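You operate a simulated robot arm through the tools that you are given. There is no shell and no other tool. Be economical: measure what you need, move in short steps, check, and stop when the job is done.

Carry out the task below with a simulated robot arm. There is one attempt and no reset: what you move stays moved.

Task
Run the red connector's nut home in the black stand, then lift it out.
Fine: use the blue nut driver; driver and connector end standing where they stood. Set down upright: red connector, blue nut driver.

It is judged by the outcome, as a careful person would: the job done as asked, and still so three seconds after it is handed in. It fails if anything else is knocked over, pushed out of place, dropped, spilled or broken.

Robot
A 7-joint arm with a two-finger parallel gripper, fixed in place. Base frame: the origin is at the foot of the arm, x ahead of it, y to its left, z up; the work surface is at about z = 90. Readings come in cm, degrees, newtons and seconds.
With the tool pointing down near the work surface it reaches from about 30 to 68 cm from the base axis. Its first joint turns from -66.0 to 66.0 degrees. Payload 1.57 kg.
The TCP is the grasp point between the finger pads, 3 cm short of the fingertips. In the tool frame z runs along the fingers and y along their closing line. Largest opening 11 cm; finger width 2.4, thickness 1.2; the body of the gripper, 4.8 by 11.2 cm, starts 7.8 cm behind the TCP.
Orientation is that of the tool frame in the base frame, as [roll, pitch, yaw] about the fixed x, y, z axes, in that order (R = Rz(yaw) Ry(pitch) Rx(roll)). With the fingers straight down and closing along the base's y, the tool's x points along the base's -x, its y along +y and its z along -z.

Tools
- The arm moves only by the tool apply_moves. Its arguments are lists of equal length, an entry for each row: "linear": the shift along the tool's x, y, z in cm, a list of three; "rotation": the turn, a rotation vector about the tool's x, y, z in degrees, a list of three. In form: {"linear": [[x, y, z], ...], "rotation": [[wx, wy, wz], ...]}. A call has 1 to 8 rows; each row shifts and turns the commanded pose from where the row before left it, along the tool's axes as they then stand. "hand" is the gripper command, from -1 (fully open) to 1 (shut), values between in proportion, set as the call begins (left out, the last holds). A row lasts 0.2 s, in which the tool goes at most 5 cm and 8.6 degrees; a call with a longer step from one row to the next is refused whole, and so is a gripper value outside its range. A pose out of reach is approached as far as the arm can. The call stops where the force on the tool passes 40 N (or 10 N more than at its start, if that is more) or the arm is blocked; 0.2 s more then pass. Each finger travels about 10.8 cm/s and halts on what it meets, pressing with about 27 N; the grip force reading is that of the motor and also rises with nothing between the fingers. The clock runs only during rows and for 0.2 s after the last one: add rows that do not move to give the fingers time. It gives the time, the measured TCP pose, the force on the tool (base axes), the opening and the grip force at its end, in the units of the frame above (readings bear some noise), with the torque about the TCP (base axes, N m) and any sound that the robot's microphone picked up.
- Cameras (640 x 400 px; columns grow to the right, rows downward): "scene" is fixed at [17.58, -40.44, 140.24]; the picture's right is [0.66, -0.75, 0.00], its down [-0.45, -0.39, -0.80] and it looks along [0.60, 0.53, -0.60] (base axes); focal length 220 px, centre (320, 200). "wrist" rides on the gripper at [7, 1.6, -14.1] in the tool frame; the picture's right is [-0.23, 0.97, 0.00], its down [-0.86, -0.20, -0.48] and it looks along [-0.47, -0.11, 0.88] (tool axes); focal length 222 px, centre (320, 200). There is no depth. A picture from a camera that has moved, and an enlarged one, comes with that camera's place and axes in the base frame and with its lens.
- grab_frame(camera): a new picture of that camera. No time passes.
- close_up(camera, box): a new picture of the part [left, top, right, bottom] of that camera's present view, enlarged. No time passes.
- finish_job(): hands the job in; it is judged then, once.

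Work in short steps. Places have to be worked out from the pictures, the camera data and where the tool is seen: move nearer, look again, correct. Check each grasp and each placing, and mend what went wrong. You have 120 turns and 76 pictures in all, those below and enlarged ones among them. Open the gripper and draw the arm clear of the work before you hand the job in, unless the task says otherwise; then end with one line.

The tools are called by a JSON object that holds its "name" and its "arguments". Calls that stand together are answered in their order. apply_moves: Moves the arm, as the interface text tells. Its arguments: {"type":"object","properties":{"linear":{"type":"array","items":{"type":"array","items":{"type":"number"}}},"rotation":{"type":"array","items":{"type":"array","items":{"type":"number"}}},"hand":{"type":"number"}},"required":["linear","rotation"]} The other tools are called the same way: grab_frame (camera) takes a picture; close_up (camera, box) takes an enlarged picture of a part of a camera's view; finish_job () hands the job in.

At the start:

```text
clock: 0.0
tool_pos: [36.74, -7.88, 127.99]
tcp_rot: [180.0, -0.1, -180.0]
contact_force: [0.4, -0.2, 0.7]
torque: [0.03, 0.0, -0.02]
finger_gap: 11.0
grasp_force: 0.0
```

scene: 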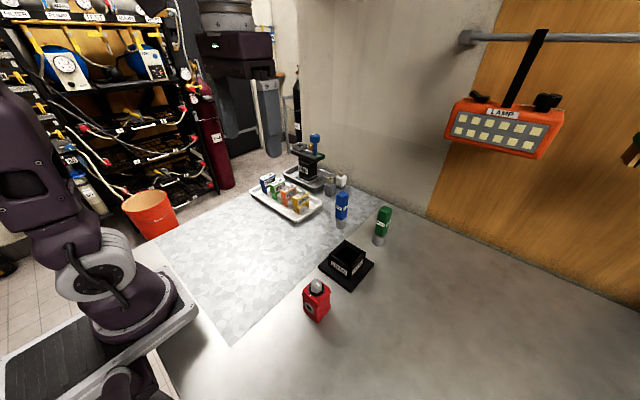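
wrist: 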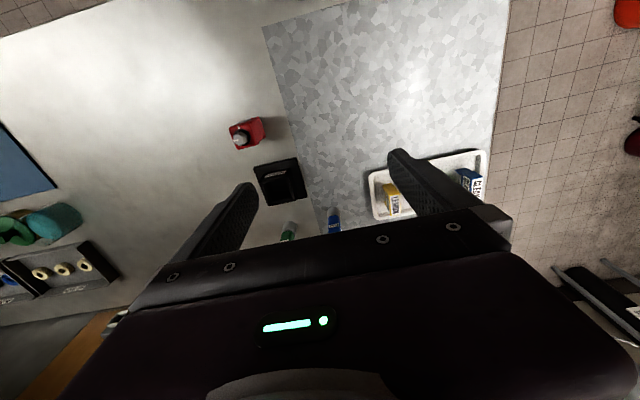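

I take enlarged views of the work objects to locate them before moving.

{"name": "close_up", "arguments": {"camera": "scene", "box": [280, 180, 420, 330]}}

{"name": "close_up", "arguments": {"camera": "wrist", "box": [200, 90, 360, 250]}}

{"name": "close_up", "arguments": {"camera": "scene", "box": [240, 120, 360, 230]}}

```text
2.67 times, centred on (350, 255) of scene
camera zoom: at [17.58, -40.44, 140.24], right [0.66, -0.75, 0.0], down [-0.45, -0.39, -0.8], along [0.6, 0.53, -0.6], focal length 588 px, centre (240, 53)
```

zoom: 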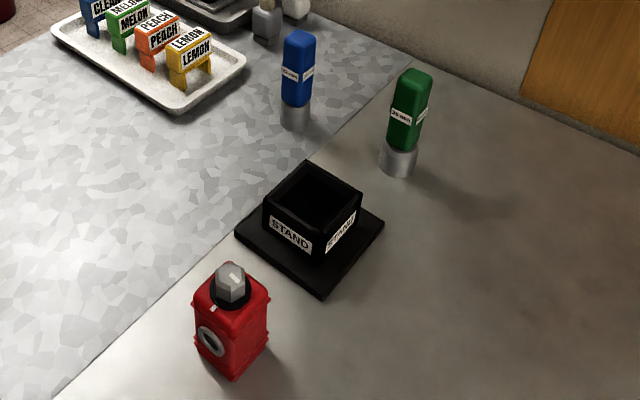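

```text
2.50 times, centred on (280, 170) of wrist
camera zoom: at [29.78, -6.29, 142.23], right [0.23, 0.97, 0.0], down [0.86, -0.2, 0.48], along [0.47, -0.11, -0.88], focal length 555 px, centre (420, 275)
```

zoom: 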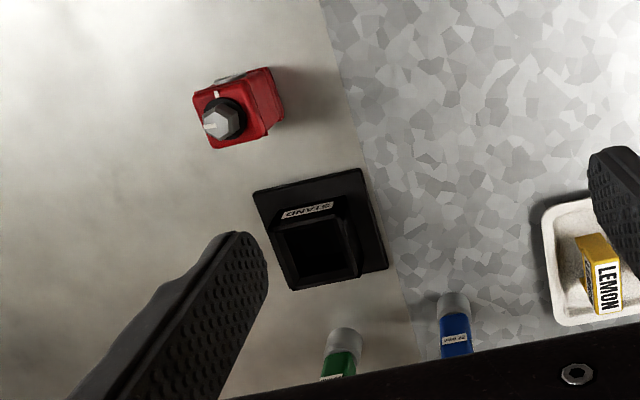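

```text
3.64 times, centred on (300, 175) of scene
camera zoom: at [17.58, -40.44, 140.24], right [0.66, -0.75, 0.0], down [-0.45, -0.39, -0.8], along [0.6, 0.53, -0.6], focal length 802 px, centre (393, 291)
```

zoom: 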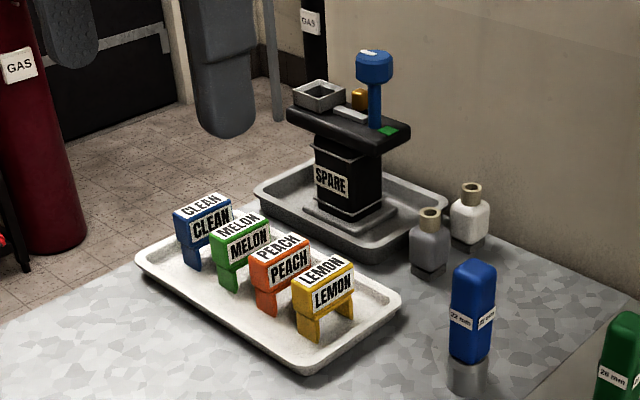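

Estimates: nut top ≈ (35.9,-22.6,101.4), stand pocket ≈ (50,-20.8), blue driver ≈ (61.5,-10.5), about 13 tall. I move above the connector for a closer look.

{"name": "apply_moves", "arguments": {"linear": [[0.2, -3.6, 3], [0.2, -3.6, 3], [0.2, -3.6, 3], [0.1, -3.6, 3], [0, 0, 0]], "rotation": [[0, 0, 0], [0, 0, 0], [0, 0, 0], [0, 0, 0], [0, 0, 0]], "hand": -1}}

{"name": "grab_frame", "arguments": {"camera": "wrist"}}

{"name": "close_up", "arguments": {"camera": "wrist", "box": [240, 20, 440, 180]}}

```text
clock: 1.2
tool_pos: [36.24, -22.45, 115.95]
tcp_rot: [-180.0, 0.0, 180.0]
contact_force: [0.1, 0.5, 0.1]
torque: [0.03, -0.01, 0.0]
finger_gap: 10.99
grasp_force: 0.1
```

```text
70 pictures are left
camera wrist: at [29.19, -20.89, 130.22], right [0.23, 0.97, 0.0], down [0.86, -0.2, 0.48], along [0.47, -0.11, -0.88], focal length 222 px, centre (320, 200)
```

wrist: 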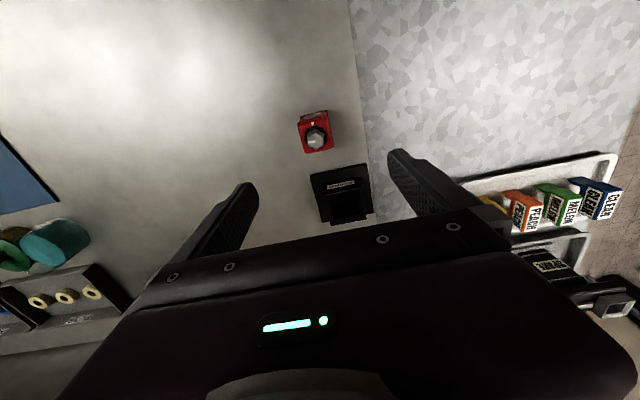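

```text
2.50 times, centred on (340, 100) of wrist
camera zoom: at [29.19, -20.89, 130.22], right [0.23, 0.97, 0.0], down [0.86, -0.2, 0.48], along [0.47, -0.11, -0.88], focal length 555 px, centre (270, 450)
```

zoom: 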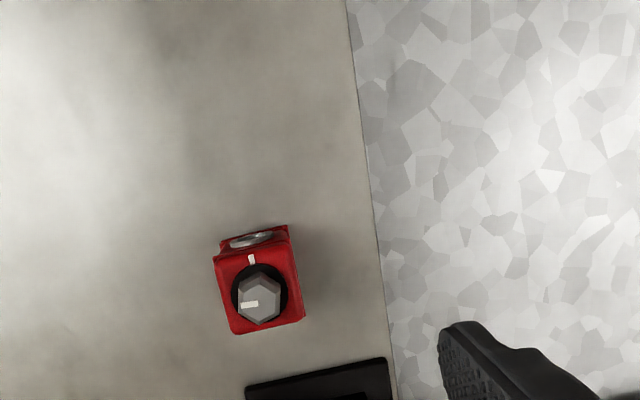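

Connector is axis-aligned, ~4.1 cm wide, centre ≈ (36.0,-23.1). I look closer at the stand and the nut.

{"name": "close_up", "arguments": {"camera": "wrist", "box": [290, 100, 390, 230]}}

{"name": "close_up", "arguments": {"camera": "scene", "box": [290, 235, 380, 325]}}

```text
3.08 times, centred on (340, 165) of wrist
camera zoom: at [29.19, -20.89, 130.22], right [0.23, 0.97, 0.0], down [0.86, -0.2, 0.48], along [0.47, -0.11, -0.88], focal length 684 px, centre (258, 308)
```

zoom: 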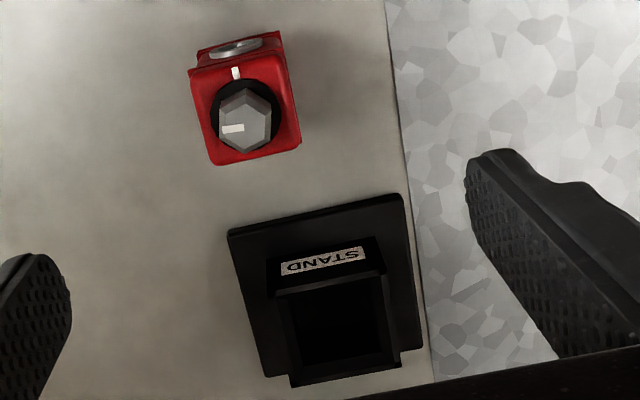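

```text
4.44 times, centred on (335, 280) of scene
camera zoom: at [17.58, -40.44, 140.24], right [0.66, -0.75, 0.0], down [-0.45, -0.39, -0.8], along [0.6, 0.53, -0.6], focal length 980 px, centre (253, -156)
```

zoom: 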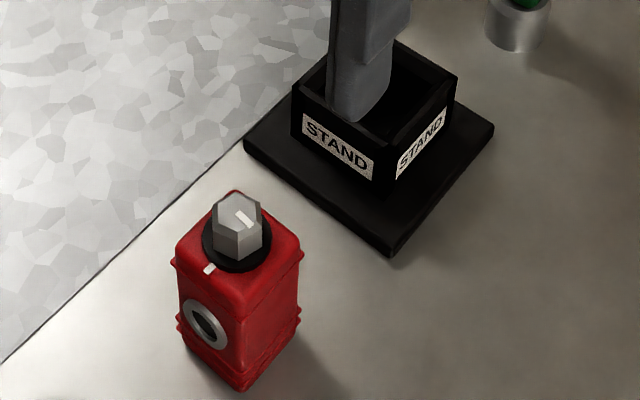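

The body spans about z 90–99 with side ridges; I want a sharper look at the ridges before choosing grip height.

{"name": "close_up", "arguments": {"camera": "scene", "box": [298, 270, 338, 325]}}

{"name": "close_up", "arguments": {"camera": "wrist", "box": [320, 155, 375, 225]}}

```text
7.27 times, centred on (318, 298) of scene
camera zoom: at [17.58, -40.44, 140.24], right [0.66, -0.75, 0.0], down [-0.45, -0.39, -0.8], along [0.6, 0.53, -0.6], focal length 1604 px, centre (334, -509)
```

zoom: 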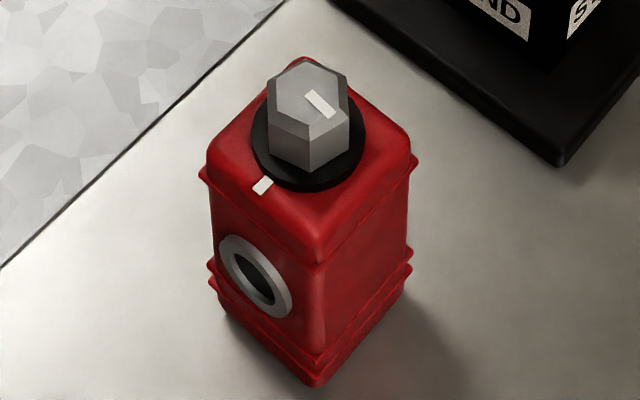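

```text
5.71 times, centred on (348, 190) of wrist
camera zoom: at [29.19, -20.89, 130.22], right [0.23, 0.97, 0.0], down [0.86, -0.2, 0.48], along [0.47, -0.11, -0.88], focal length 1269 px, centre (163, 257)
```

zoom: 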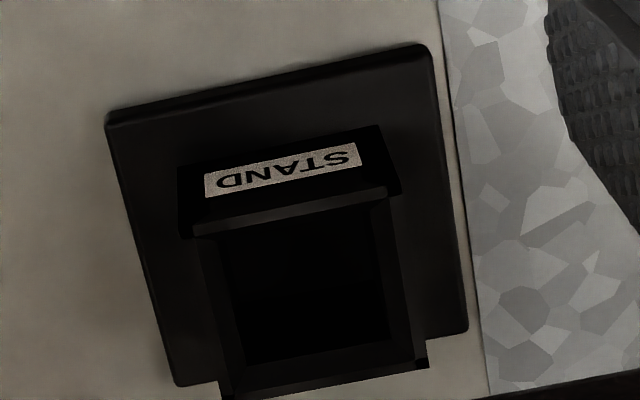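

I'll grip the upper shell with closing along y, TCP at z≈99.7, leaving tips above the stand rim later. Descending with open fingers.

{"name": "apply_moves", "arguments": {"linear": [[0.24, -0.65, 4], [0, 0, 4], [0, 0, 4], [0, 0, 3], [0, 0, 0]], "rotation": [[0, 0, 0], [0, 0, 0], [0, 0, 0], [0, 0, 0], [0, 0, 0]]}}

{"name": "grab_frame", "arguments": {"camera": "wrist"}}

{"name": "close_up", "arguments": {"camera": "scene", "box": [270, 220, 370, 330]}}

```text
clock: 2.4
tool_pos: [35.83, -22.85, 101.18]
tcp_rot: [179.9, 0.0, 179.9]
contact_force: [-0.3, 0.0, 0.0]
torque: [0.0, 0.01, 0.0]
finger_gap: 11.0
grasp_force: 0.0
```

```text
64 pictures are left
camera wrist: at [28.93, -21.29, 115.44], right [0.23, 0.97, 0.0], down [0.85, -0.2, 0.48], along [0.47, -0.11, -0.88], focal length 222 px, centre (320, 200)
```

wrist: 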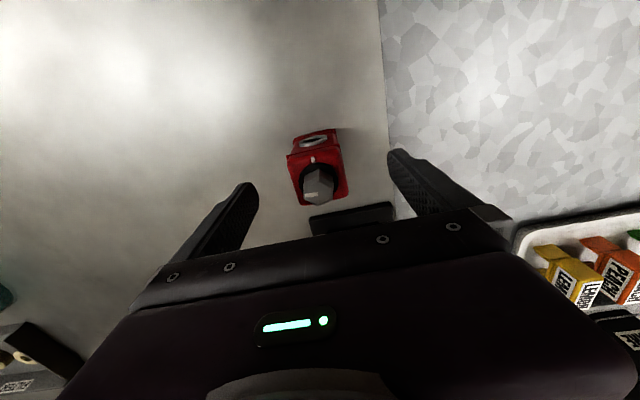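

```text
3.64 times, centred on (320, 275) of scene
camera zoom: at [17.58, -40.44, 140.24], right [0.66, -0.75, 0.0], down [-0.45, -0.39, -0.8], along [0.6, 0.53, -0.6], focal length 802 px, centre (320, -73)
```

zoom: 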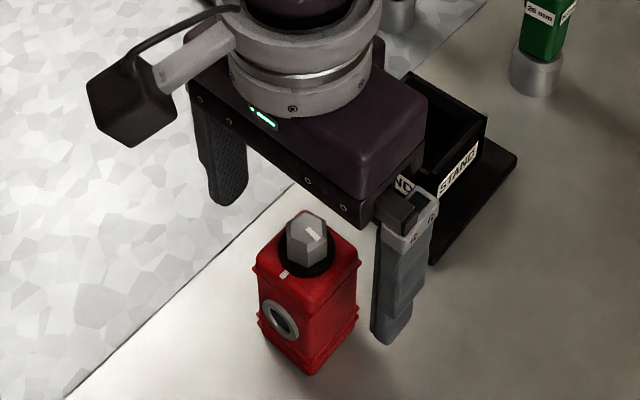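

Near alignment; I zoom the wrist view to refine nut position against the TCP.

{"name": "close_up", "arguments": {"camera": "wrist", "box": [270, 120, 370, 220]}}

```text
4.00 times, centred on (320, 170) of wrist
camera zoom: at [28.93, -21.29, 115.44], right [0.23, 0.97, 0.0], down [0.85, -0.2, 0.48], along [0.47, -0.11, -0.88], focal length 888 px, centre (320, 320)
```

zoom: 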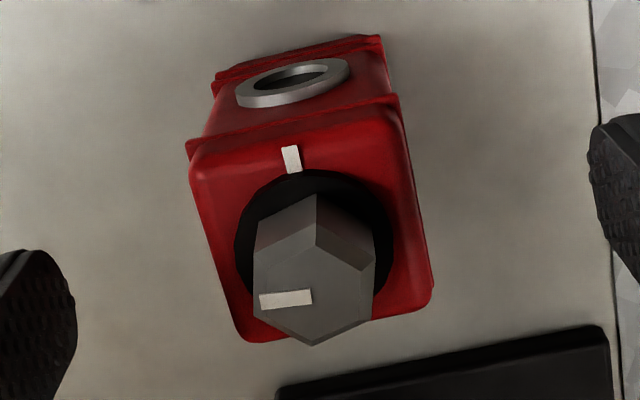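

Nut centre confirms (36,-23.1). Lower 1.4 cm and close.

{"name": "apply_moves", "arguments": {"linear": [[0, 0, 1.4], [0, 0, 0]], "rotation": [[0, 0, 0], [0, 0, 0]]}}

{"name": "apply_moves", "arguments": {"linear": [[0, 0, 0], [0, 0, 0], [0, 0, 0], [0, 0, 0]], "rotation": [[0, 0, 0], [0, 0, 0], [0, 0, 0], [0, 0, 0]], "hand": 1}}

{"name": "grab_frame", "arguments": {"camera": "wrist"}}

{"name": "close_up", "arguments": {"camera": "scene", "box": [270, 220, 370, 330]}}

```text
clock: 3.0
tool_pos: [36.06, -22.94, 99.63]
tcp_rot: [180.0, 0.0, 180.0]
contact_force: [-0.3, -0.4, -0.2]
torque: [-0.02, -0.01, 0.02]
finger_gap: 11.01
grasp_force: 0.1
```

```text
clock: 4.0
tool_pos: [36.02, -22.97, 99.82]
tcp_rot: [-179.9, 0.0, -180.0]
contact_force: [0.2, -1.7, 0.7]
torque: [-0.04, 0.0, 0.0]
finger_gap: 4.34
grasp_force: 26.7
```

```text
61 pictures are left
camera wrist: at [28.96, -21.34, 114.01], right [0.23, 0.97, 0.0], down [0.85, -0.2, 0.48], along [0.47, -0.11, -0.88], focal length 222 px, centre (320, 200)
```

wrist: 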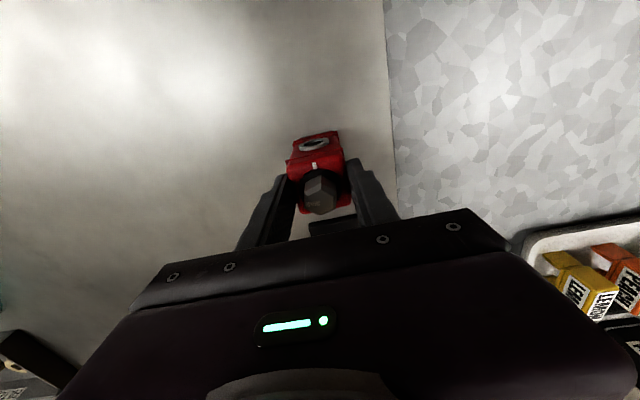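

```text
3.64 times, centred on (320, 275) of scene
camera zoom: at [17.58, -40.44, 140.24], right [0.66, -0.75, 0.0], down [-0.45, -0.39, -0.8], along [0.6, 0.53, -0.6], focal length 802 px, centre (320, -73)
```

zoom: 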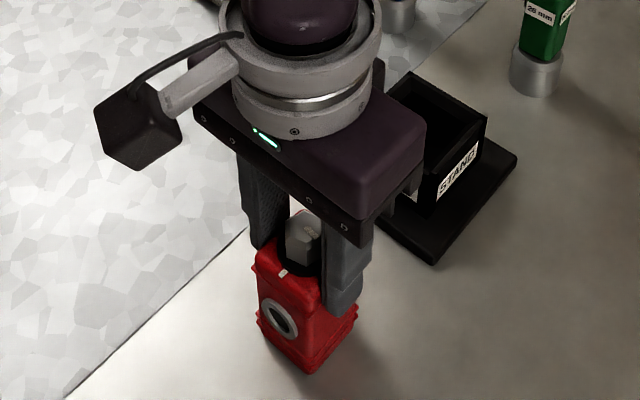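

Gripped at 4.34 cm. Record: home TCP ≈ (36.0,-23.0,99.65). Lift 8 cm and check.

{"name": "apply_moves", "arguments": {"linear": [[0, 0, -1], [0, 0, -2], [0, 0, -2.5], [0, 0, -2.5], [0, 0, 0]], "rotation": [[0, 0, 0], [0, 0, 0], [0, 0, 0], [0, 0, 0], [0, 0, 0]]}}

{"name": "close_up", "arguments": {"camera": "scene", "box": [270, 200, 390, 330]}}

```text
clock: 5.2
tool_pos: [35.95, -23.14, 107.61]
tcp_rot: [179.9, 0.1, 180.0]
contact_force: [0.5, -0.2, -0.9]
torque: [0.0, -0.03, 0.01]
finger_gap: 4.37
grasp_force: 27.5
```

```text
3.08 times, centred on (330, 265) of scene
camera zoom: at [17.58, -40.44, 140.24], right [0.66, -0.75, 0.0], down [-0.45, -0.39, -0.8], along [0.6, 0.53, -0.6], focal length 678 px, centre (289, 0)
```

zoom: 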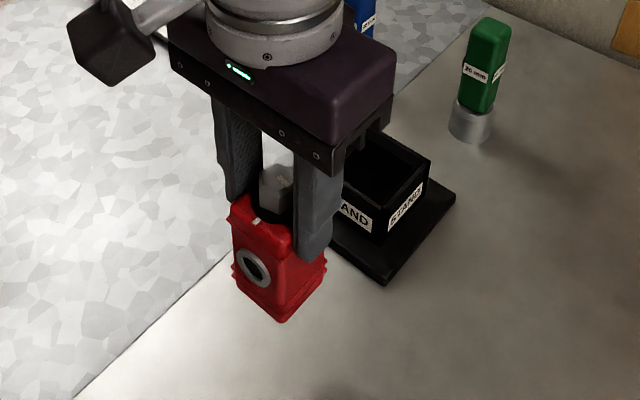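

Held upright. Move to above the stand pocket (50.0,-21.1).

{"name": "apply_moves", "arguments": {"linear": [[-3, 0.5, -1.5], [-4, 0.5, 0], [-4, 0.5, 0], [-3, 0.5, 0], [0, 0, 0], [0, 0, 0]], "rotation": [[0, 0, 0], [0, 0, 0], [0, 0, 0], [0, 0, 0], [0, 0, 0], [0, 0, 0]]}}

{"name": "close_up", "arguments": {"camera": "wrist", "box": [260, 110, 380, 230]}}

{"name": "close_up", "arguments": {"camera": "scene", "box": [290, 190, 400, 300]}}

```text
clock: 6.6
tool_pos: [49.98, -21.01, 108.92]
tcp_rot: [-180.0, -0.1, -180.0]
contact_force: [0.2, 1.4, -0.4]
torque: [-0.02, -0.03, 0.01]
finger_gap: 4.33
grasp_force: 27.2
```

```text
3.33 times, centred on (320, 170) of wrist
camera zoom: at [42.94, -19.42, 123.12], right [0.23, 0.97, 0.0], down [0.86, -0.2, 0.48], along [0.47, -0.11, -0.88], focal length 740 px, centre (320, 300)
```

zoom: 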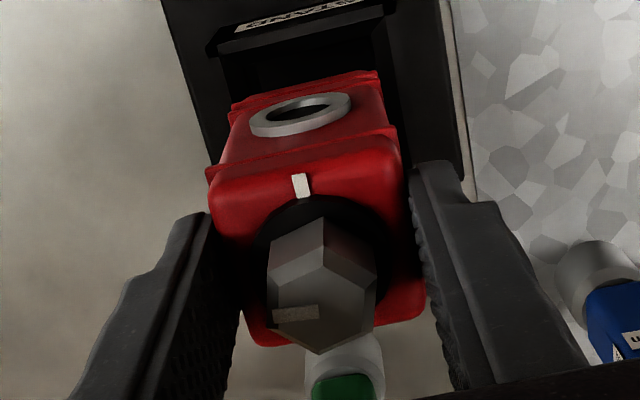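

```text
3.64 times, centred on (345, 245) of scene
camera zoom: at [17.59, -40.44, 140.24], right [0.66, -0.75, 0.0], down [-0.45, -0.39, -0.8], along [0.6, 0.53, -0.6], focal length 802 px, centre (229, 36)
```

zoom: 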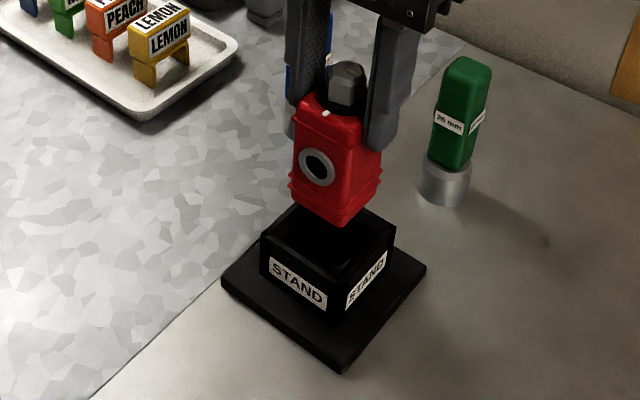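

Alignment matches the estimated pocket centre (50.0,-21.1). Lower to just inside the chamfer and check forces.

{"name": "apply_moves", "arguments": {"linear": [[0, 0, 1.5], [0, 0, 1.2], [0, 0, 0.8], [0, 0, 0.5], [0, 0, 0]], "rotation": [[0, 0, 0], [0, 0, 0], [0, 0, 0], [0, 0, 0], [0, 0, 0]]}}

{"name": "close_up", "arguments": {"camera": "scene", "box": [310, 200, 380, 290]}}

{"name": "close_up", "arguments": {"camera": "wrist", "box": [260, 110, 380, 230]}}

```text
clock: 7.8
tool_pos: [49.71, -21.0, 104.93]
tcp_rot: [-180.0, -0.1, 180.0]
contact_force: [0.1, 0.8, -1.2]
torque: [0.0, 0.01, -0.01]
finger_gap: 4.36
grasp_force: 26.8
```

```text
4.44 times, centred on (345, 245) of scene
camera zoom: at [17.58, -40.44, 140.24], right [0.66, -0.75, 0.0], down [-0.45, -0.39, -0.8], along [0.6, 0.53, -0.6], focal length 980 px, centre (209, 0)
```

zoom: 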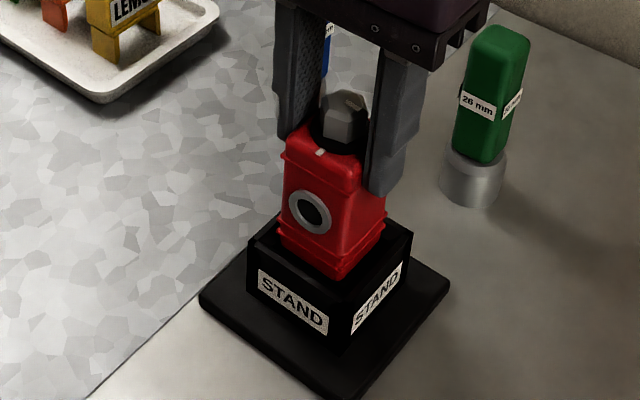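

```text
3.33 times, centred on (320, 170) of wrist
camera zoom: at [42.84, -19.41, 119.21], right [0.23, 0.97, 0.0], down [0.86, -0.2, 0.48], along [0.47, -0.11, -0.88], focal length 740 px, centre (320, 300)
```

zoom: 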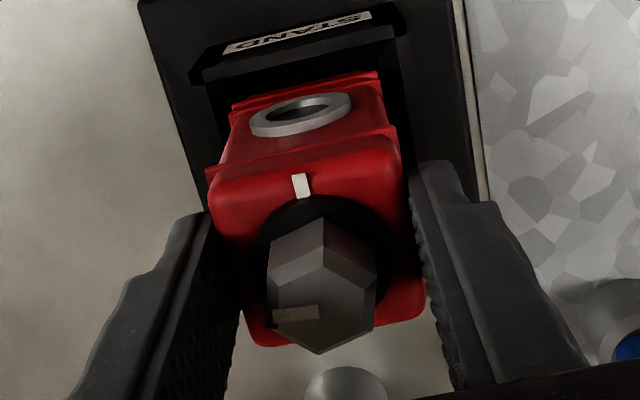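

Centred in y and entering the pocket with no contact. Continue down slowly.

{"name": "apply_moves", "arguments": {"linear": [[0, 0, 0.6], [0, 0, 0.6], [0, 0, 0.6], [0, 0, 0.6], [0, 0, 0]], "rotation": [[0, 0, 0], [0, 0, 0], [0, 0, 0], [0, 0, 0], [0, 0, 0]]}}

```text
clock: 9.0
tool_pos: [49.78, -21.0, 102.67]
tcp_rot: [-180.0, -0.1, -180.0]
contact_force: [0.2, 0.6, -1.9]
torque: [-0.02, 0.04, -0.01]
finger_gap: 4.34
grasp_force: 26.8
```

No contact yet (bottom ≈ 93). Keep going in small steps.

{"name": "apply_moves", "arguments": {"linear": [[0, 0, 0.4], [0, 0, 0.4], [0, 0, 0.4], [0, 0, 0.2], [0, 0, 0]], "rotation": [[0, 0, 0], [0, 0, 0], [0, 0, 0], [0, 0, 0], [0, 0, 0]]}}

{"name": "close_up", "arguments": {"camera": "scene", "box": [310, 200, 380, 290]}}

```text
clock: 10.2
tool_pos: [49.87, -20.89, 101.28]
tcp_rot: [180.0, 0.0, 179.9]
contact_force: [0.9, -0.1, -0.8]
torque: [-0.01, 0.0, -0.01]
finger_gap: 4.33
grasp_force: 27.4
```

```text
4.44 times, centred on (345, 245) of scene
camera zoom: at [17.58, -40.44, 140.24], right [0.66, -0.75, 0.0], down [-0.45, -0.39, -0.8], along [0.6, 0.53, -0.6], focal length 980 px, centre (209, 0)
```

zoom: 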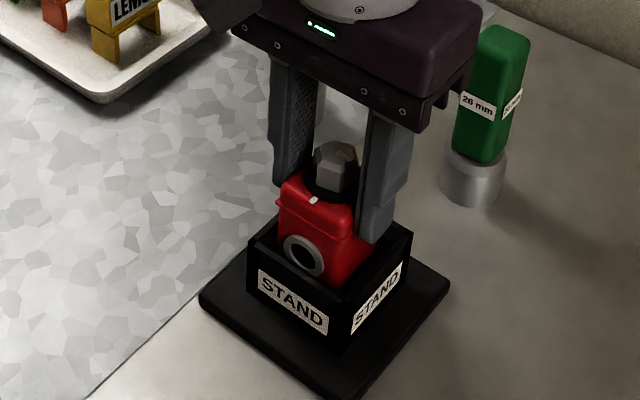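

Still free; continue in 0.2 cm steps until floor contact.

{"name": "apply_moves", "arguments": {"linear": [[0, 0, 0.2], [0, 0, 0.2], [0, 0, 0]], "rotation": [[0, 0, 0], [0, 0, 0], [0, 0, 0]]}}

{"name": "apply_moves", "arguments": {"linear": [[0, 0, 0.15], [0, 0, 0.15], [0, 0, 0]], "rotation": [[0, 0, 0], [0, 0, 0], [0, 0, 0]]}}

```text
clock: 11.0
tool_pos: [49.83, -20.83, 101.0]
tcp_rot: [179.9, 0.2, -179.9]
contact_force: [-1.9, 3.7, 13.5]
torque: [0.23, 0.31, -0.03]
finger_gap: 4.35
grasp_force: 27.5
```

```text
clock: 11.8
tool_pos: [49.87, -20.97, 100.62]
tcp_rot: [180.0, 0.1, -180.0]
contact_force: [2.8, 4.7, 19.1]
torque: [0.16, -0.17, -0.02]
finger_gap: 4.34
grasp_force: 27.3
```

Floor contact (≈19 N, bottom ≈ 91.2). Release gently and check.

{"name": "apply_moves", "arguments": {"linear": [[0, 0, -0.2], [0, 0, 0]], "rotation": [[0, 0, 0], [0, 0, 0]]}}

{"name": "apply_moves", "arguments": {"linear": [[0, 0, 0], [0, 0, 0], [0, 0, 0], [0, 0, -3], [0, 0, -4], [0, 0, -4], [0, 0, 0]], "rotation": [[0, 0, 0], [0, 0, 0], [0, 0, 0], [0, 0, 0], [0, 0, 0], [0, 0, 0], [0, 0, 0]], "hand": -0.3}}

{"name": "close_up", "arguments": {"camera": "scene", "box": [310, 200, 380, 290]}}

{"name": "close_up", "arguments": {"camera": "wrist", "box": [260, 80, 380, 230]}}

```text
clock: 12.4
tool_pos: [49.79, -20.91, 100.78]
tcp_rot: [180.0, 0.0, -180.0]
contact_force: [4.0, 0.2, -2.7]
torque: [0.04, -0.38, -0.02]
finger_gap: 4.35
grasp_force: 26.9
```

```text
clock: 14.0
tool_pos: [49.73, -20.95, 111.91]
tcp_rot: [180.0, 0.0, -180.0]
contact_force: [0.1, 0.0, -0.2]
torque: [0.01, 0.02, -0.03]
finger_gap: 7.14
grasp_force: 0.1
```

```text
4.44 times, centred on (345, 245) of scene
camera zoom: at [17.58, -40.44, 140.24], right [0.66, -0.75, 0.0], down [-0.45, -0.39, -0.8], along [0.6, 0.53, -0.6], focal length 980 px, centre (209, 0)
```

zoom: 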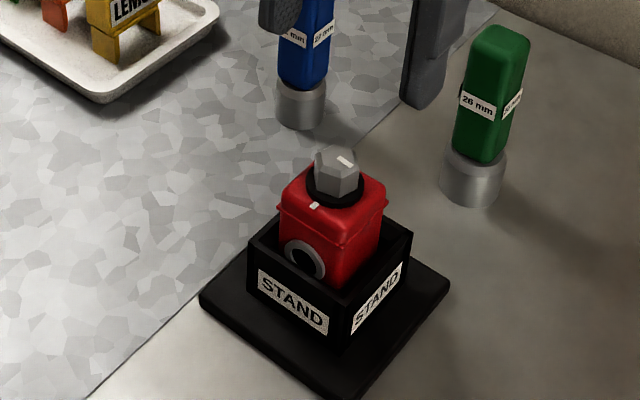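

```text
2.67 times, centred on (320, 155) of wrist
camera zoom: at [42.72, -19.34, 126.19], right [0.23, 0.97, 0.0], down [0.86, -0.2, 0.48], along [0.47, -0.11, -0.88], focal length 592 px, centre (320, 320)
```

zoom: 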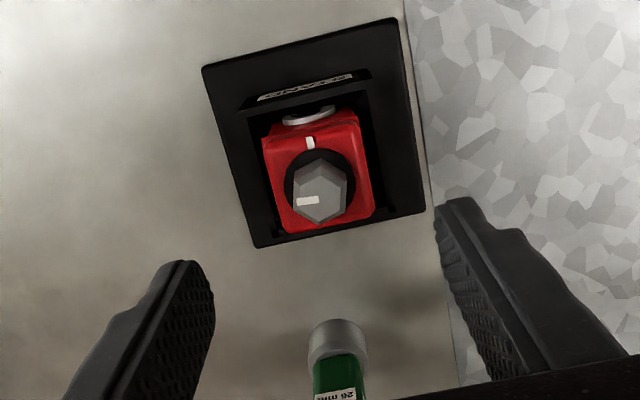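

Seated upright in the pocket, nut at ≈(49.9,-21.0). Now move over toward the blue driver to look at it.

{"name": "apply_moves", "arguments": {"linear": [[0, 0, -4], [-2.5, 3.4, 0], [-2.5, 3.3, 0], [-2, 3.3, 0], [0, 0, 0]], "rotation": [[0, 0, 0], [0, 0, 0], [0, 0, 0], [0, 0, 0], [0, 0, 0]]}}

{"name": "grab_frame", "arguments": {"camera": "wrist"}}

{"name": "close_up", "arguments": {"camera": "wrist", "box": [260, 80, 380, 230]}}

{"name": "close_up", "arguments": {"camera": "scene", "box": [310, 170, 400, 260]}}

```text
clock: 15.2
tool_pos: [56.91, -10.81, 115.71]
tcp_rot: [-179.9, -0.1, 180.0]
contact_force: [0.1, 0.2, 0.8]
torque: [-0.01, 0.01, -0.01]
finger_gap: 7.12
grasp_force: 0.0
```

```text
51 pictures are left
camera wrist: at [49.86, -9.31, 129.94], right [0.23, 0.97, 0.0], down [0.86, -0.2, 0.48], along [0.47, -0.11, -0.88], focal length 222 px, centre (320, 200)
```

wrist: 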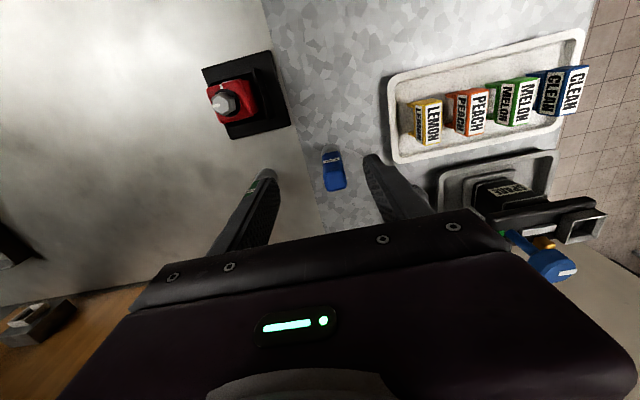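

```text
2.67 times, centred on (320, 155) of wrist
camera zoom: at [49.86, -9.31, 129.94], right [0.23, 0.97, 0.0], down [0.86, -0.2, 0.48], along [0.47, -0.11, -0.88], focal length 592 px, centre (320, 320)
```

zoom: 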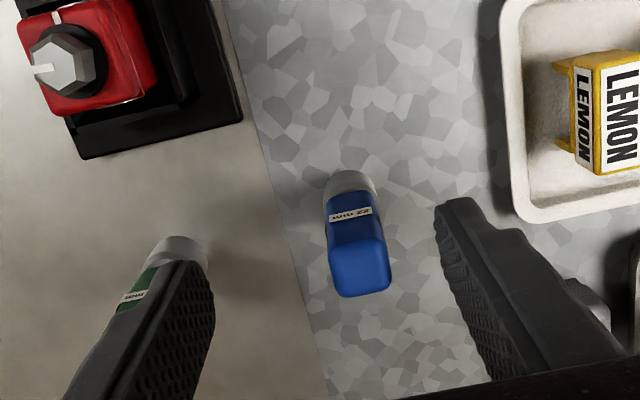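

```text
4.44 times, centred on (355, 215) of scene
camera zoom: at [17.58, -40.44, 140.24], right [0.66, -0.75, 0.0], down [-0.45, -0.39, -0.8], along [0.6, 0.53, -0.6], focal length 980 px, centre (164, 133)
```

zoom: 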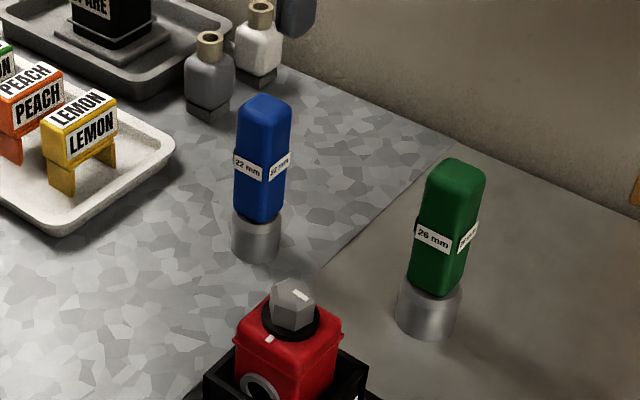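

The nut measures ≈2.2 cm across flats, matching the blue 22 mm driver at ≈(62.0,-10.2), top z≈102.4. Move just above it and look closely.

{"name": "apply_moves", "arguments": {"linear": [[-2.6, 0.3, 3], [-2.5, 0.3, 3], [0, 0, 2], [0, 0, 0]], "rotation": [[0, 0, 0], [0, 0, 0], [0, 0, 0], [0, 0, 0]]}}

{"name": "close_up", "arguments": {"camera": "wrist", "box": [270, 120, 370, 220]}}

```text
clock: 16.2
tool_pos: [61.9, -10.43, 107.75]
tcp_rot: [180.0, 0.0, 180.0]
contact_force: [-0.1, 0.7, -0.3]
torque: [0.03, 0.01, 0.0]
finger_gap: 7.15
grasp_force: 0.1
```

```text
4.00 times, centred on (320, 170) of wrist
camera zoom: at [54.84, -8.82, 121.96], right [0.23, 0.97, 0.0], down [0.86, -0.2, 0.48], along [0.47, -0.11, -0.88], focal length 888 px, centre (320, 320)
```

zoom: 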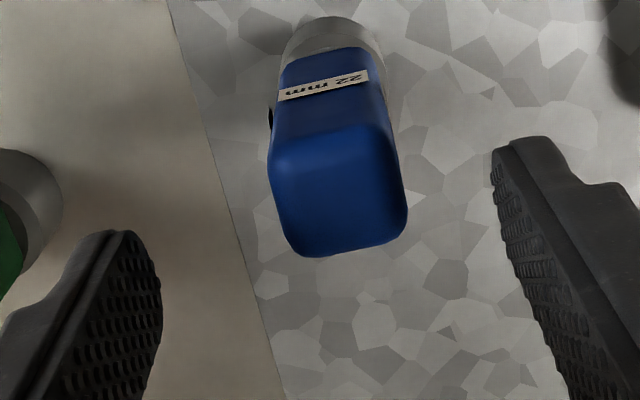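

Handle faces are axis-aligned within a couple of degrees. Adjust and descend to grip the handle at z≈99.2.

{"name": "apply_moves", "arguments": {"linear": [[-0.15, 0.3, 3], [0, 0, 3], [0, 0, 2.5], [0, 0, 0]], "rotation": [[0, 0, 0], [0, 0, 0], [0, 0, 0], [0, 0, 0]]}}

{"name": "close_up", "arguments": {"camera": "scene", "box": [300, 160, 400, 260]}}

{"name": "close_up", "arguments": {"camera": "wrist", "box": [270, 120, 370, 220]}}

```text
clock: 17.2
tool_pos: [61.93, -9.99, 99.32]
tcp_rot: [-180.0, 0.0, -180.0]
contact_force: [-0.4, 0.0, -0.9]
torque: [-0.01, 0.0, 0.01]
finger_gap: 7.13
grasp_force: 0.0
```

```text
4.00 times, centred on (350, 210) of scene
camera zoom: at [17.58, -40.44, 140.24], right [0.66, -0.75, 0.0], down [-0.45, -0.39, -0.8], along [0.6, 0.53, -0.6], focal length 882 px, centre (200, 160)
```

zoom: 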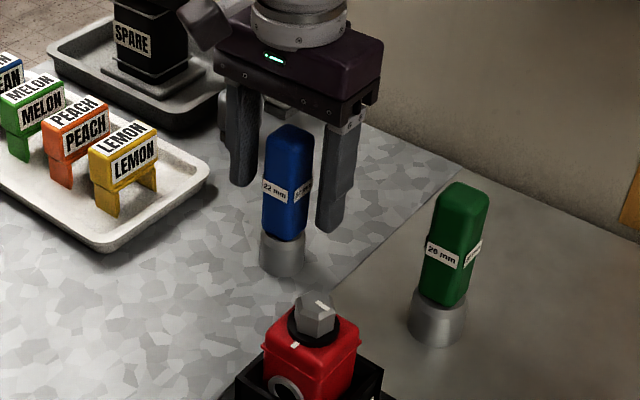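

```text
4.00 times, centred on (320, 170) of wrist
camera zoom: at [54.91, -8.39, 113.53], right [0.23, 0.97, 0.0], down [0.86, -0.2, 0.48], along [0.47, -0.11, -0.88], focal length 888 px, centre (320, 320)
```

zoom: 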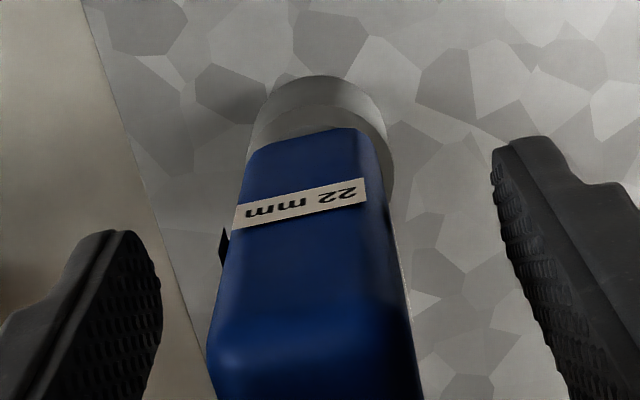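

Handle is centred between the pads. Close the gripper.

{"name": "apply_moves", "arguments": {"linear": [[0, 0, 0], [0, 0, 0], [0, 0, 0], [0, 0, 0]], "rotation": [[0, 0, 0], [0, 0, 0], [0, 0, 0], [0, 0, 0]], "hand": 1}}

{"name": "close_up", "arguments": {"camera": "wrist", "box": [270, 120, 370, 220]}}

```text
clock: 18.2
tool_pos: [61.94, -9.84, 99.33]
tcp_rot: [180.0, 0.0, -180.0]
contact_force: [-0.4, -0.2, -0.1]
torque: [-0.01, 0.0, -0.03]
finger_gap: 2.97
grasp_force: 26.8
```

```text
4.00 times, centred on (320, 170) of wrist
camera zoom: at [54.92, -8.39, 113.56], right [0.23, 0.97, 0.0], down [0.86, -0.2, 0.48], along [0.47, -0.11, -0.88], focal length 888 px, centre (320, 320)
```

zoom: 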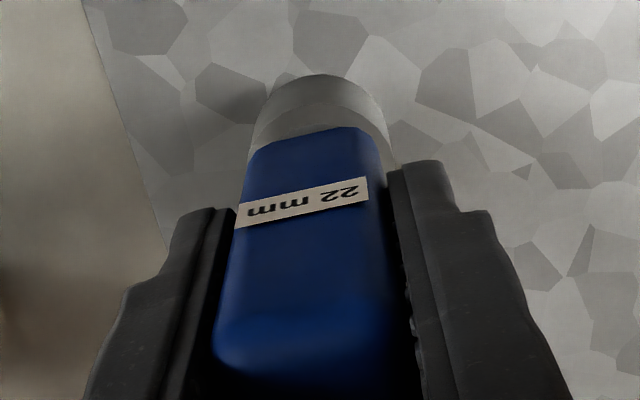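

Gripped (2.97). Driver home TCP ≈ (61.93,-9.97,99.35). Lift 15 cm.

{"name": "apply_moves", "arguments": {"linear": [[0, 0, -1], [0, 0, -2.5], [0, 0, -3.5], [0, 0, -4], [0, 0, -4], [0, 0, 0], [0, 0, 0]], "rotation": [[0, 0, 0], [0, 0, 0], [0, 0, 0], [0, 0, 0], [0, 0, 0], [0, 0, 0], [0, 0, 0]]}}

{"name": "grab_frame", "arguments": {"camera": "scene"}}

```text
clock: 19.8
tool_pos: [62.0, -9.99, 114.23]
tcp_rot: [179.9, 0.1, 180.0]
contact_force: [0.4, -0.2, -1.7]
torque: [-0.01, -0.03, -0.02]
finger_gap: 3.01
grasp_force: 27.3
```

```text
44 pictures are left
```

scene: 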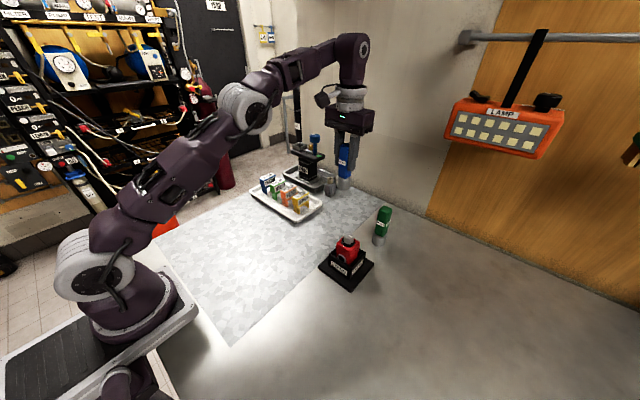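

Carry the driver above the nut (≈49.8,-21.0).

{"name": "apply_moves", "arguments": {"linear": [[3, -2.7, 0], [3.2, -2.8, 0], [3, -2.8, 0], [3, -2.7, 0], [0, 0, 0], [0, 0, 0]], "rotation": [[0, 0, 0], [0, 0, 0], [0, 0, 0], [0, 0, 0], [0, 0, 0], [0, 0, 0]]}}

{"name": "close_up", "arguments": {"camera": "scene", "box": [300, 150, 390, 300]}}

{"name": "close_up", "arguments": {"camera": "wrist", "box": [270, 80, 370, 200]}}

```text
clock: 21.2
tool_pos: [49.63, -21.09, 114.2]
tcp_rot: [-180.0, 0.0, 180.0]
contact_force: [0.1, 0.3, -1.1]
torque: [0.0, 0.0, 0.01]
finger_gap: 2.99
grasp_force: 26.9
```

```text
2.67 times, centred on (345, 225) of scene
camera zoom: at [17.58, -40.44, 140.24], right [0.66, -0.75, 0.0], down [-0.45, -0.39, -0.8], along [0.6, 0.53, -0.6], focal length 588 px, centre (253, 133)
```

zoom: 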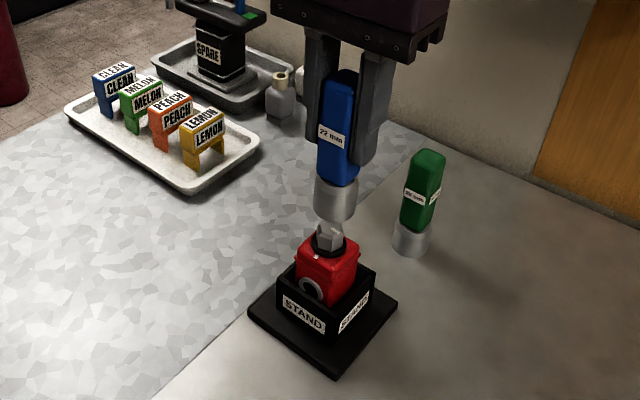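

```text
3.33 times, centred on (320, 140) of wrist
camera zoom: at [42.71, -19.48, 128.37], right [0.23, 0.97, 0.0], down [0.85, -0.2, 0.48], along [0.47, -0.11, -0.88], focal length 740 px, centre (320, 400)
```

zoom: 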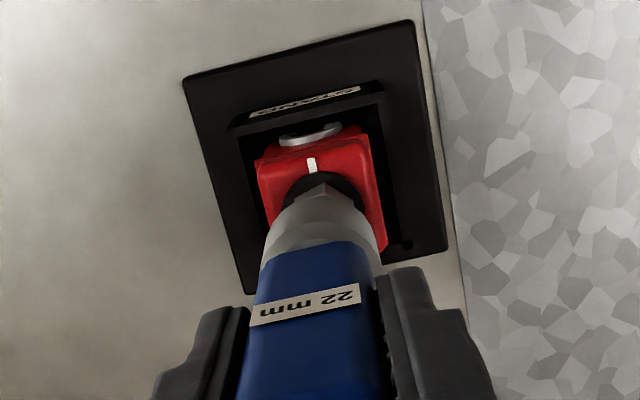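

Lower 2 cm for a close alignment check (socket bottom ≈ 102.9).

{"name": "apply_moves", "arguments": {"linear": [[0, 0, 1], [0, 0, 0.8], [0, 0, 0]], "rotation": [[0, 0, 0], [0, 0, 0], [0, 0, 0]]}}

{"name": "close_up", "arguments": {"camera": "scene", "box": [325, 205, 370, 265]}}

{"name": "close_up", "arguments": {"camera": "wrist", "box": [290, 100, 350, 165]}}

```text
clock: 22.0
tool_pos: [49.99, -21.06, 112.39]
tcp_rot: [180.0, 0.1, 179.9]
contact_force: [0.4, 0.2, -1.6]
torque: [-0.04, -0.03, 0.0]
finger_gap: 3.0
grasp_force: 26.7
```

```text
6.67 times, centred on (348, 235) of scene
camera zoom: at [17.58, -40.44, 140.24], right [0.66, -0.75, 0.0], down [-0.45, -0.39, -0.8], along [0.6, 0.53, -0.6], focal length 1470 px, centre (137, -33)
```

zoom: 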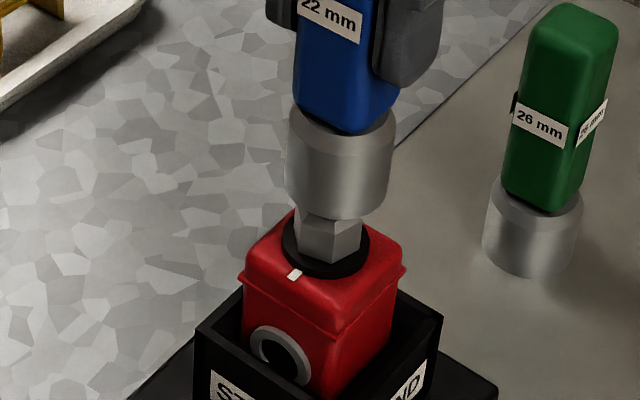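

```text
6.15 times, centred on (320, 132) of wrist
camera zoom: at [42.89, -19.41, 126.7], right [0.23, 0.97, 0.0], down [0.86, -0.2, 0.48], along [0.47, -0.11, -0.88], focal length 1367 px, centre (320, 615)
```

zoom: 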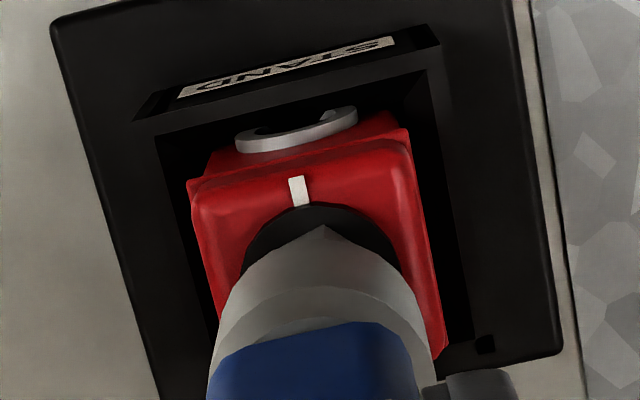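

Both views suggest the socket sits ~0.25 cm too far in +x of the nut. Shift and lower slightly, then recheck.

{"name": "apply_moves", "arguments": {"linear": [[0.25, 0.05, 0], [0, 0, 0.3], [0, 0, 0]], "rotation": [[0, 0, 0], [0, 0, 0], [0, 0, 0]]}}

{"name": "close_up", "arguments": {"camera": "scene", "box": [330, 220, 365, 250]}}

{"name": "close_up", "arguments": {"camera": "wrist", "box": [290, 115, 350, 155]}}

```text
clock: 22.8
tool_pos: [49.59, -21.0, 112.14]
tcp_rot: [180.0, 0.0, 180.0]
contact_force: [-1.0, 0.5, -1.3]
torque: [-0.03, 0.04, 0.01]
finger_gap: 2.97
grasp_force: 26.2
```

```text
13.33 times, centred on (348, 235) of scene
camera zoom: at [17.58, -40.44, 140.24], right [0.66, -0.75, 0.0], down [-0.45, -0.39, -0.8], along [0.6, 0.53, -0.6], focal length 2940 px, centre (-47, -267)
```

zoom: 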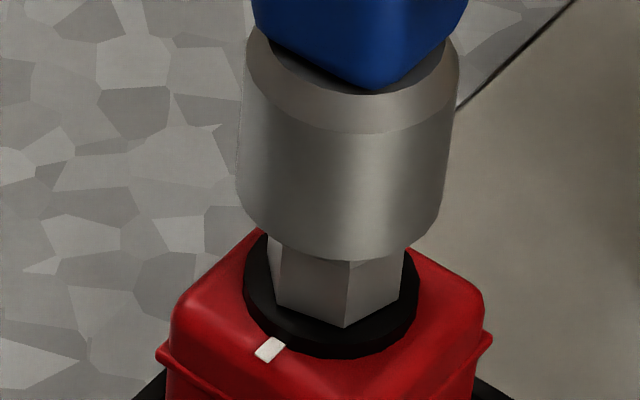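

```text
10.00 times, centred on (320, 135) of wrist
camera zoom: at [42.59, -19.38, 126.4], right [0.23, 0.97, 0.0], down [0.86, -0.2, 0.48], along [0.47, -0.11, -0.88], focal length 2221 px, centre (320, 850)
```

zoom: 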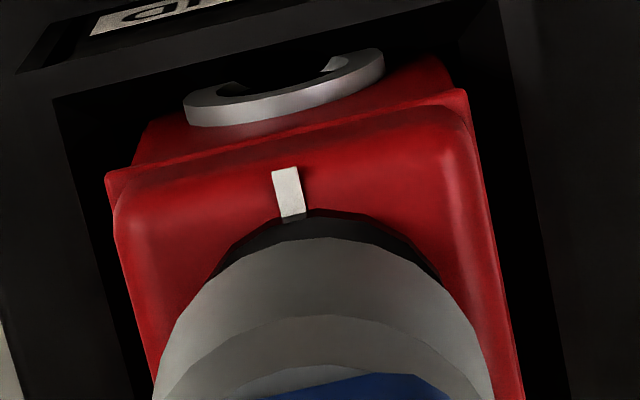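

Alignment is now within ~0.05 cm. The nut hex appears turned ~6–7° clockwise of the axes, so I rotate the driver +6.5° and lower onto it in small steps.

{"name": "apply_moves", "arguments": {"linear": [[0, 0.03, 0], [0, 0, 0.2], [0, 0, 0.2], [0, 0, 0.1], [0, 0, 0]], "rotation": [[0, 0, 6.5], [0, 0, 0], [0, 0, 0], [0, 0, 0], [0, 0, 0]]}}

{"name": "apply_moves", "arguments": {"linear": [[0, 0, 0.2], [0, 0, 0.1], [0, 0, 0]], "rotation": [[0, 0, 0], [0, 0, 0], [0, 0, 0]]}}

```text
clock: 24.0
tool_pos: [49.56, -21.0, 111.63]
tcp_rot: [-179.9, 0.0, 173.5]
contact_force: [-0.3, -0.8, -1.3]
torque: [0.05, -0.03, -0.01]
finger_gap: 2.98
grasp_force: 27.3
```

```text
clock: 24.8
tool_pos: [49.72, -20.91, 111.44]
tcp_rot: [-180.0, -0.1, 173.5]
contact_force: [-0.2, -0.7, -1.4]
torque: [0.01, -0.02, 0.02]
finger_gap: 2.97
grasp_force: 26.9
```

No contact yet; continue down.

{"name": "apply_moves", "arguments": {"linear": [[0, 0, 0.15], [0, 0, 0.15], [0, 0, 0]], "rotation": [[0, 0, 0], [0, 0, 0], [0, 0, 0]]}}

{"name": "apply_moves", "arguments": {"linear": [[0, 0, 0.15], [0, 0, 0.15], [0, 0, 0]], "rotation": [[0, 0, 0], [0, 0, 0], [0, 0, 0]]}}

{"name": "close_up", "arguments": {"camera": "scene", "box": [330, 220, 365, 250]}}

```text
clock: 25.6
tool_pos: [49.71, -21.11, 111.12]
tcp_rot: [180.0, 0.1, 173.5]
contact_force: [0.2, -0.4, -1.9]
torque: [0.04, -0.06, -0.01]
finger_gap: 3.01
grasp_force: 26.8
```

```text
clock: 26.4
tool_pos: [49.48, -20.88, 110.78]
tcp_rot: [-180.0, 0.0, 173.5]
contact_force: [-0.3, 0.5, -1.4]
torque: [0.02, 0.0, -0.04]
finger_gap: 2.97
grasp_force: 26.7
```

```text
13.33 times, centred on (348, 235) of scene
camera zoom: at [17.59, -40.44, 140.23], right [0.66, -0.75, 0.0], down [-0.45, -0.39, -0.8], along [0.6, 0.53, -0.6], focal length 2940 px, centre (-47, -267)
```

zoom: 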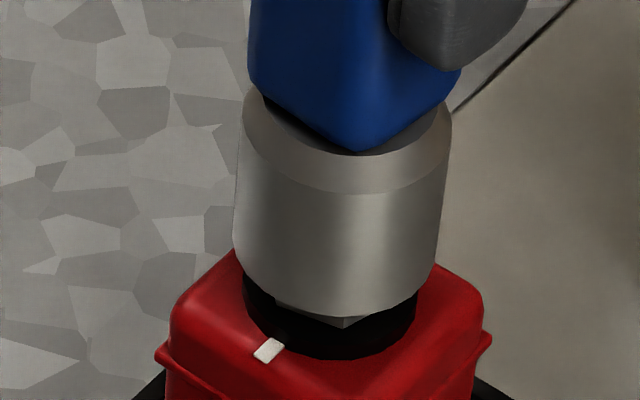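

The socket is sliding over the hex without resistance. Continue down toward the collar.

{"name": "apply_moves", "arguments": {"linear": [[0, 0, 0.2], [0, 0, 0.2], [0, 0, 0]], "rotation": [[0, 0, 0], [0, 0, 0], [0, 0, 0]]}}

{"name": "apply_moves", "arguments": {"linear": [[0, 0, 0.15], [0, 0, 0.15], [0, 0, 0]], "rotation": [[0, 0, 0], [0, 0, 0], [0, 0, 0]]}}

{"name": "close_up", "arguments": {"camera": "scene", "box": [330, 220, 365, 250]}}

```text
clock: 27.2
tool_pos: [49.56, -20.9, 110.39]
tcp_rot: [180.0, 0.0, 173.6]
contact_force: [0.1, -1.2, -1.4]
torque: [-0.03, -0.01, 0.0]
finger_gap: 2.99
grasp_force: 26.5
```

```text
clock: 28.0
tool_pos: [49.62, -20.88, 110.0]
tcp_rot: [180.0, 0.0, 173.5]
contact_force: [0.1, 0.2, -1.9]
torque: [-0.06, -0.02, 0.0]
finger_gap: 2.97
grasp_force: 26.9
```

```text
13.33 times, centred on (348, 235) of scene
camera zoom: at [17.59, -40.44, 140.23], right [0.66, -0.75, 0.0], down [-0.45, -0.39, -0.8], along [0.6, 0.53, -0.6], focal length 2940 px, centre (-47, -267)
```

zoom: 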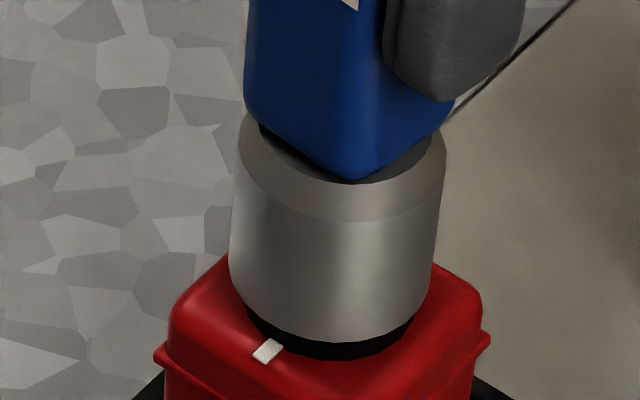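

Fully over the nut. Begin turning clockwise (+z tool) in small steps, watching torque and sound.

{"name": "apply_moves", "arguments": {"linear": [[0, 0, 0], [0, 0, 0], [0, 0, 0], [0, 0, 0]], "rotation": [[0, 0, 6], [0, 0, 6], [0, 0, 6], [0, 0, 0]]}}

{"name": "apply_moves", "arguments": {"linear": [[0, 0, 0], [0, 0, 0], [0, 0, 0], [0, 0, 0]], "rotation": [[0, 0, 6], [0, 0, 6], [0, 0, 6], [0, 0, 0]]}}

{"name": "close_up", "arguments": {"camera": "scene", "box": [310, 190, 380, 270]}}

```text
clock: 29.0
tool_pos: [49.59, -20.94, 110.12]
tcp_rot: [-179.9, 0.1, 155.4]
contact_force: [0.2, -0.3, -1.2]
torque: [0.03, -0.04, 0.0]
finger_gap: 2.96
grasp_force: 27.0
```

```text
clock: 30.0
tool_pos: [49.68, -20.92, 110.02]
tcp_rot: [-180.0, 0.0, 137.5]
contact_force: [2.9, 0.1, 3.7]
torque: [-0.1, -0.35, 0.05]
finger_gap: 2.96
grasp_force: 26.9
```

```text
5.00 times, centred on (345, 230) of scene
camera zoom: at [17.59, -40.44, 140.24], right [0.66, -0.75, 0.0], down [-0.45, -0.39, -0.8], along [0.6, 0.53, -0.6], focal length 1102 px, centre (195, 50)
```

zoom: 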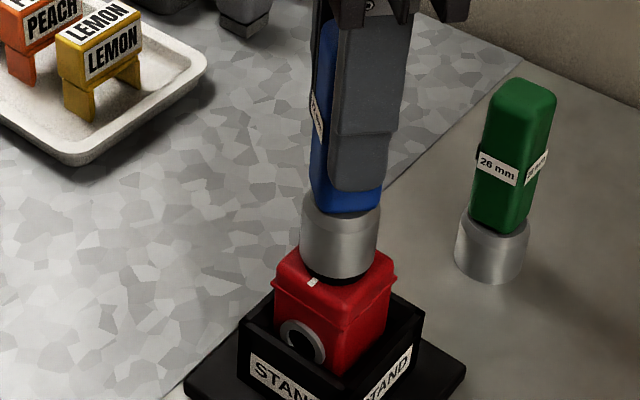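

Small lateral load appears because the driver axis is ~0.15 cm off the TCP; I compensate and continue turning about the driver axis.

{"name": "apply_moves", "arguments": {"linear": [[0.03, 0.09, 0], [0, 0.016, 0], [0, 0.016, 0], [0, 0.016, 0], [0, 0, 0]], "rotation": [[0, 0, 0], [0, 0, 6], [0, 0, 6], [0, 0, 6], [0, 0, 0]]}}

{"name": "apply_moves", "arguments": {"linear": [[0, 0.016, 0], [0, 0.016, 0], [0, 0.016, 0], [0, 0, 0]], "rotation": [[0, 0, 6], [0, 0, 6], [0, 0, 6], [0, 0, 0]]}}

```text
clock: 31.2
tool_pos: [49.73, -20.87, 109.93]
tcp_rot: [179.9, 0.0, 119.4]
contact_force: [3.0, -0.4, 1.2]
torque: [-0.1, -0.23, 0.03]
finger_gap: 2.98
grasp_force: 26.8
```

```text
clock: 32.2
tool_pos: [49.75, -20.81, 110.08]
tcp_rot: [-179.9, 0.0, 101.4]
contact_force: [0.5, -0.3, -2.6]
torque: [-0.01, -0.13, 0.03]
finger_gap: 3.0
grasp_force: 27.2
```

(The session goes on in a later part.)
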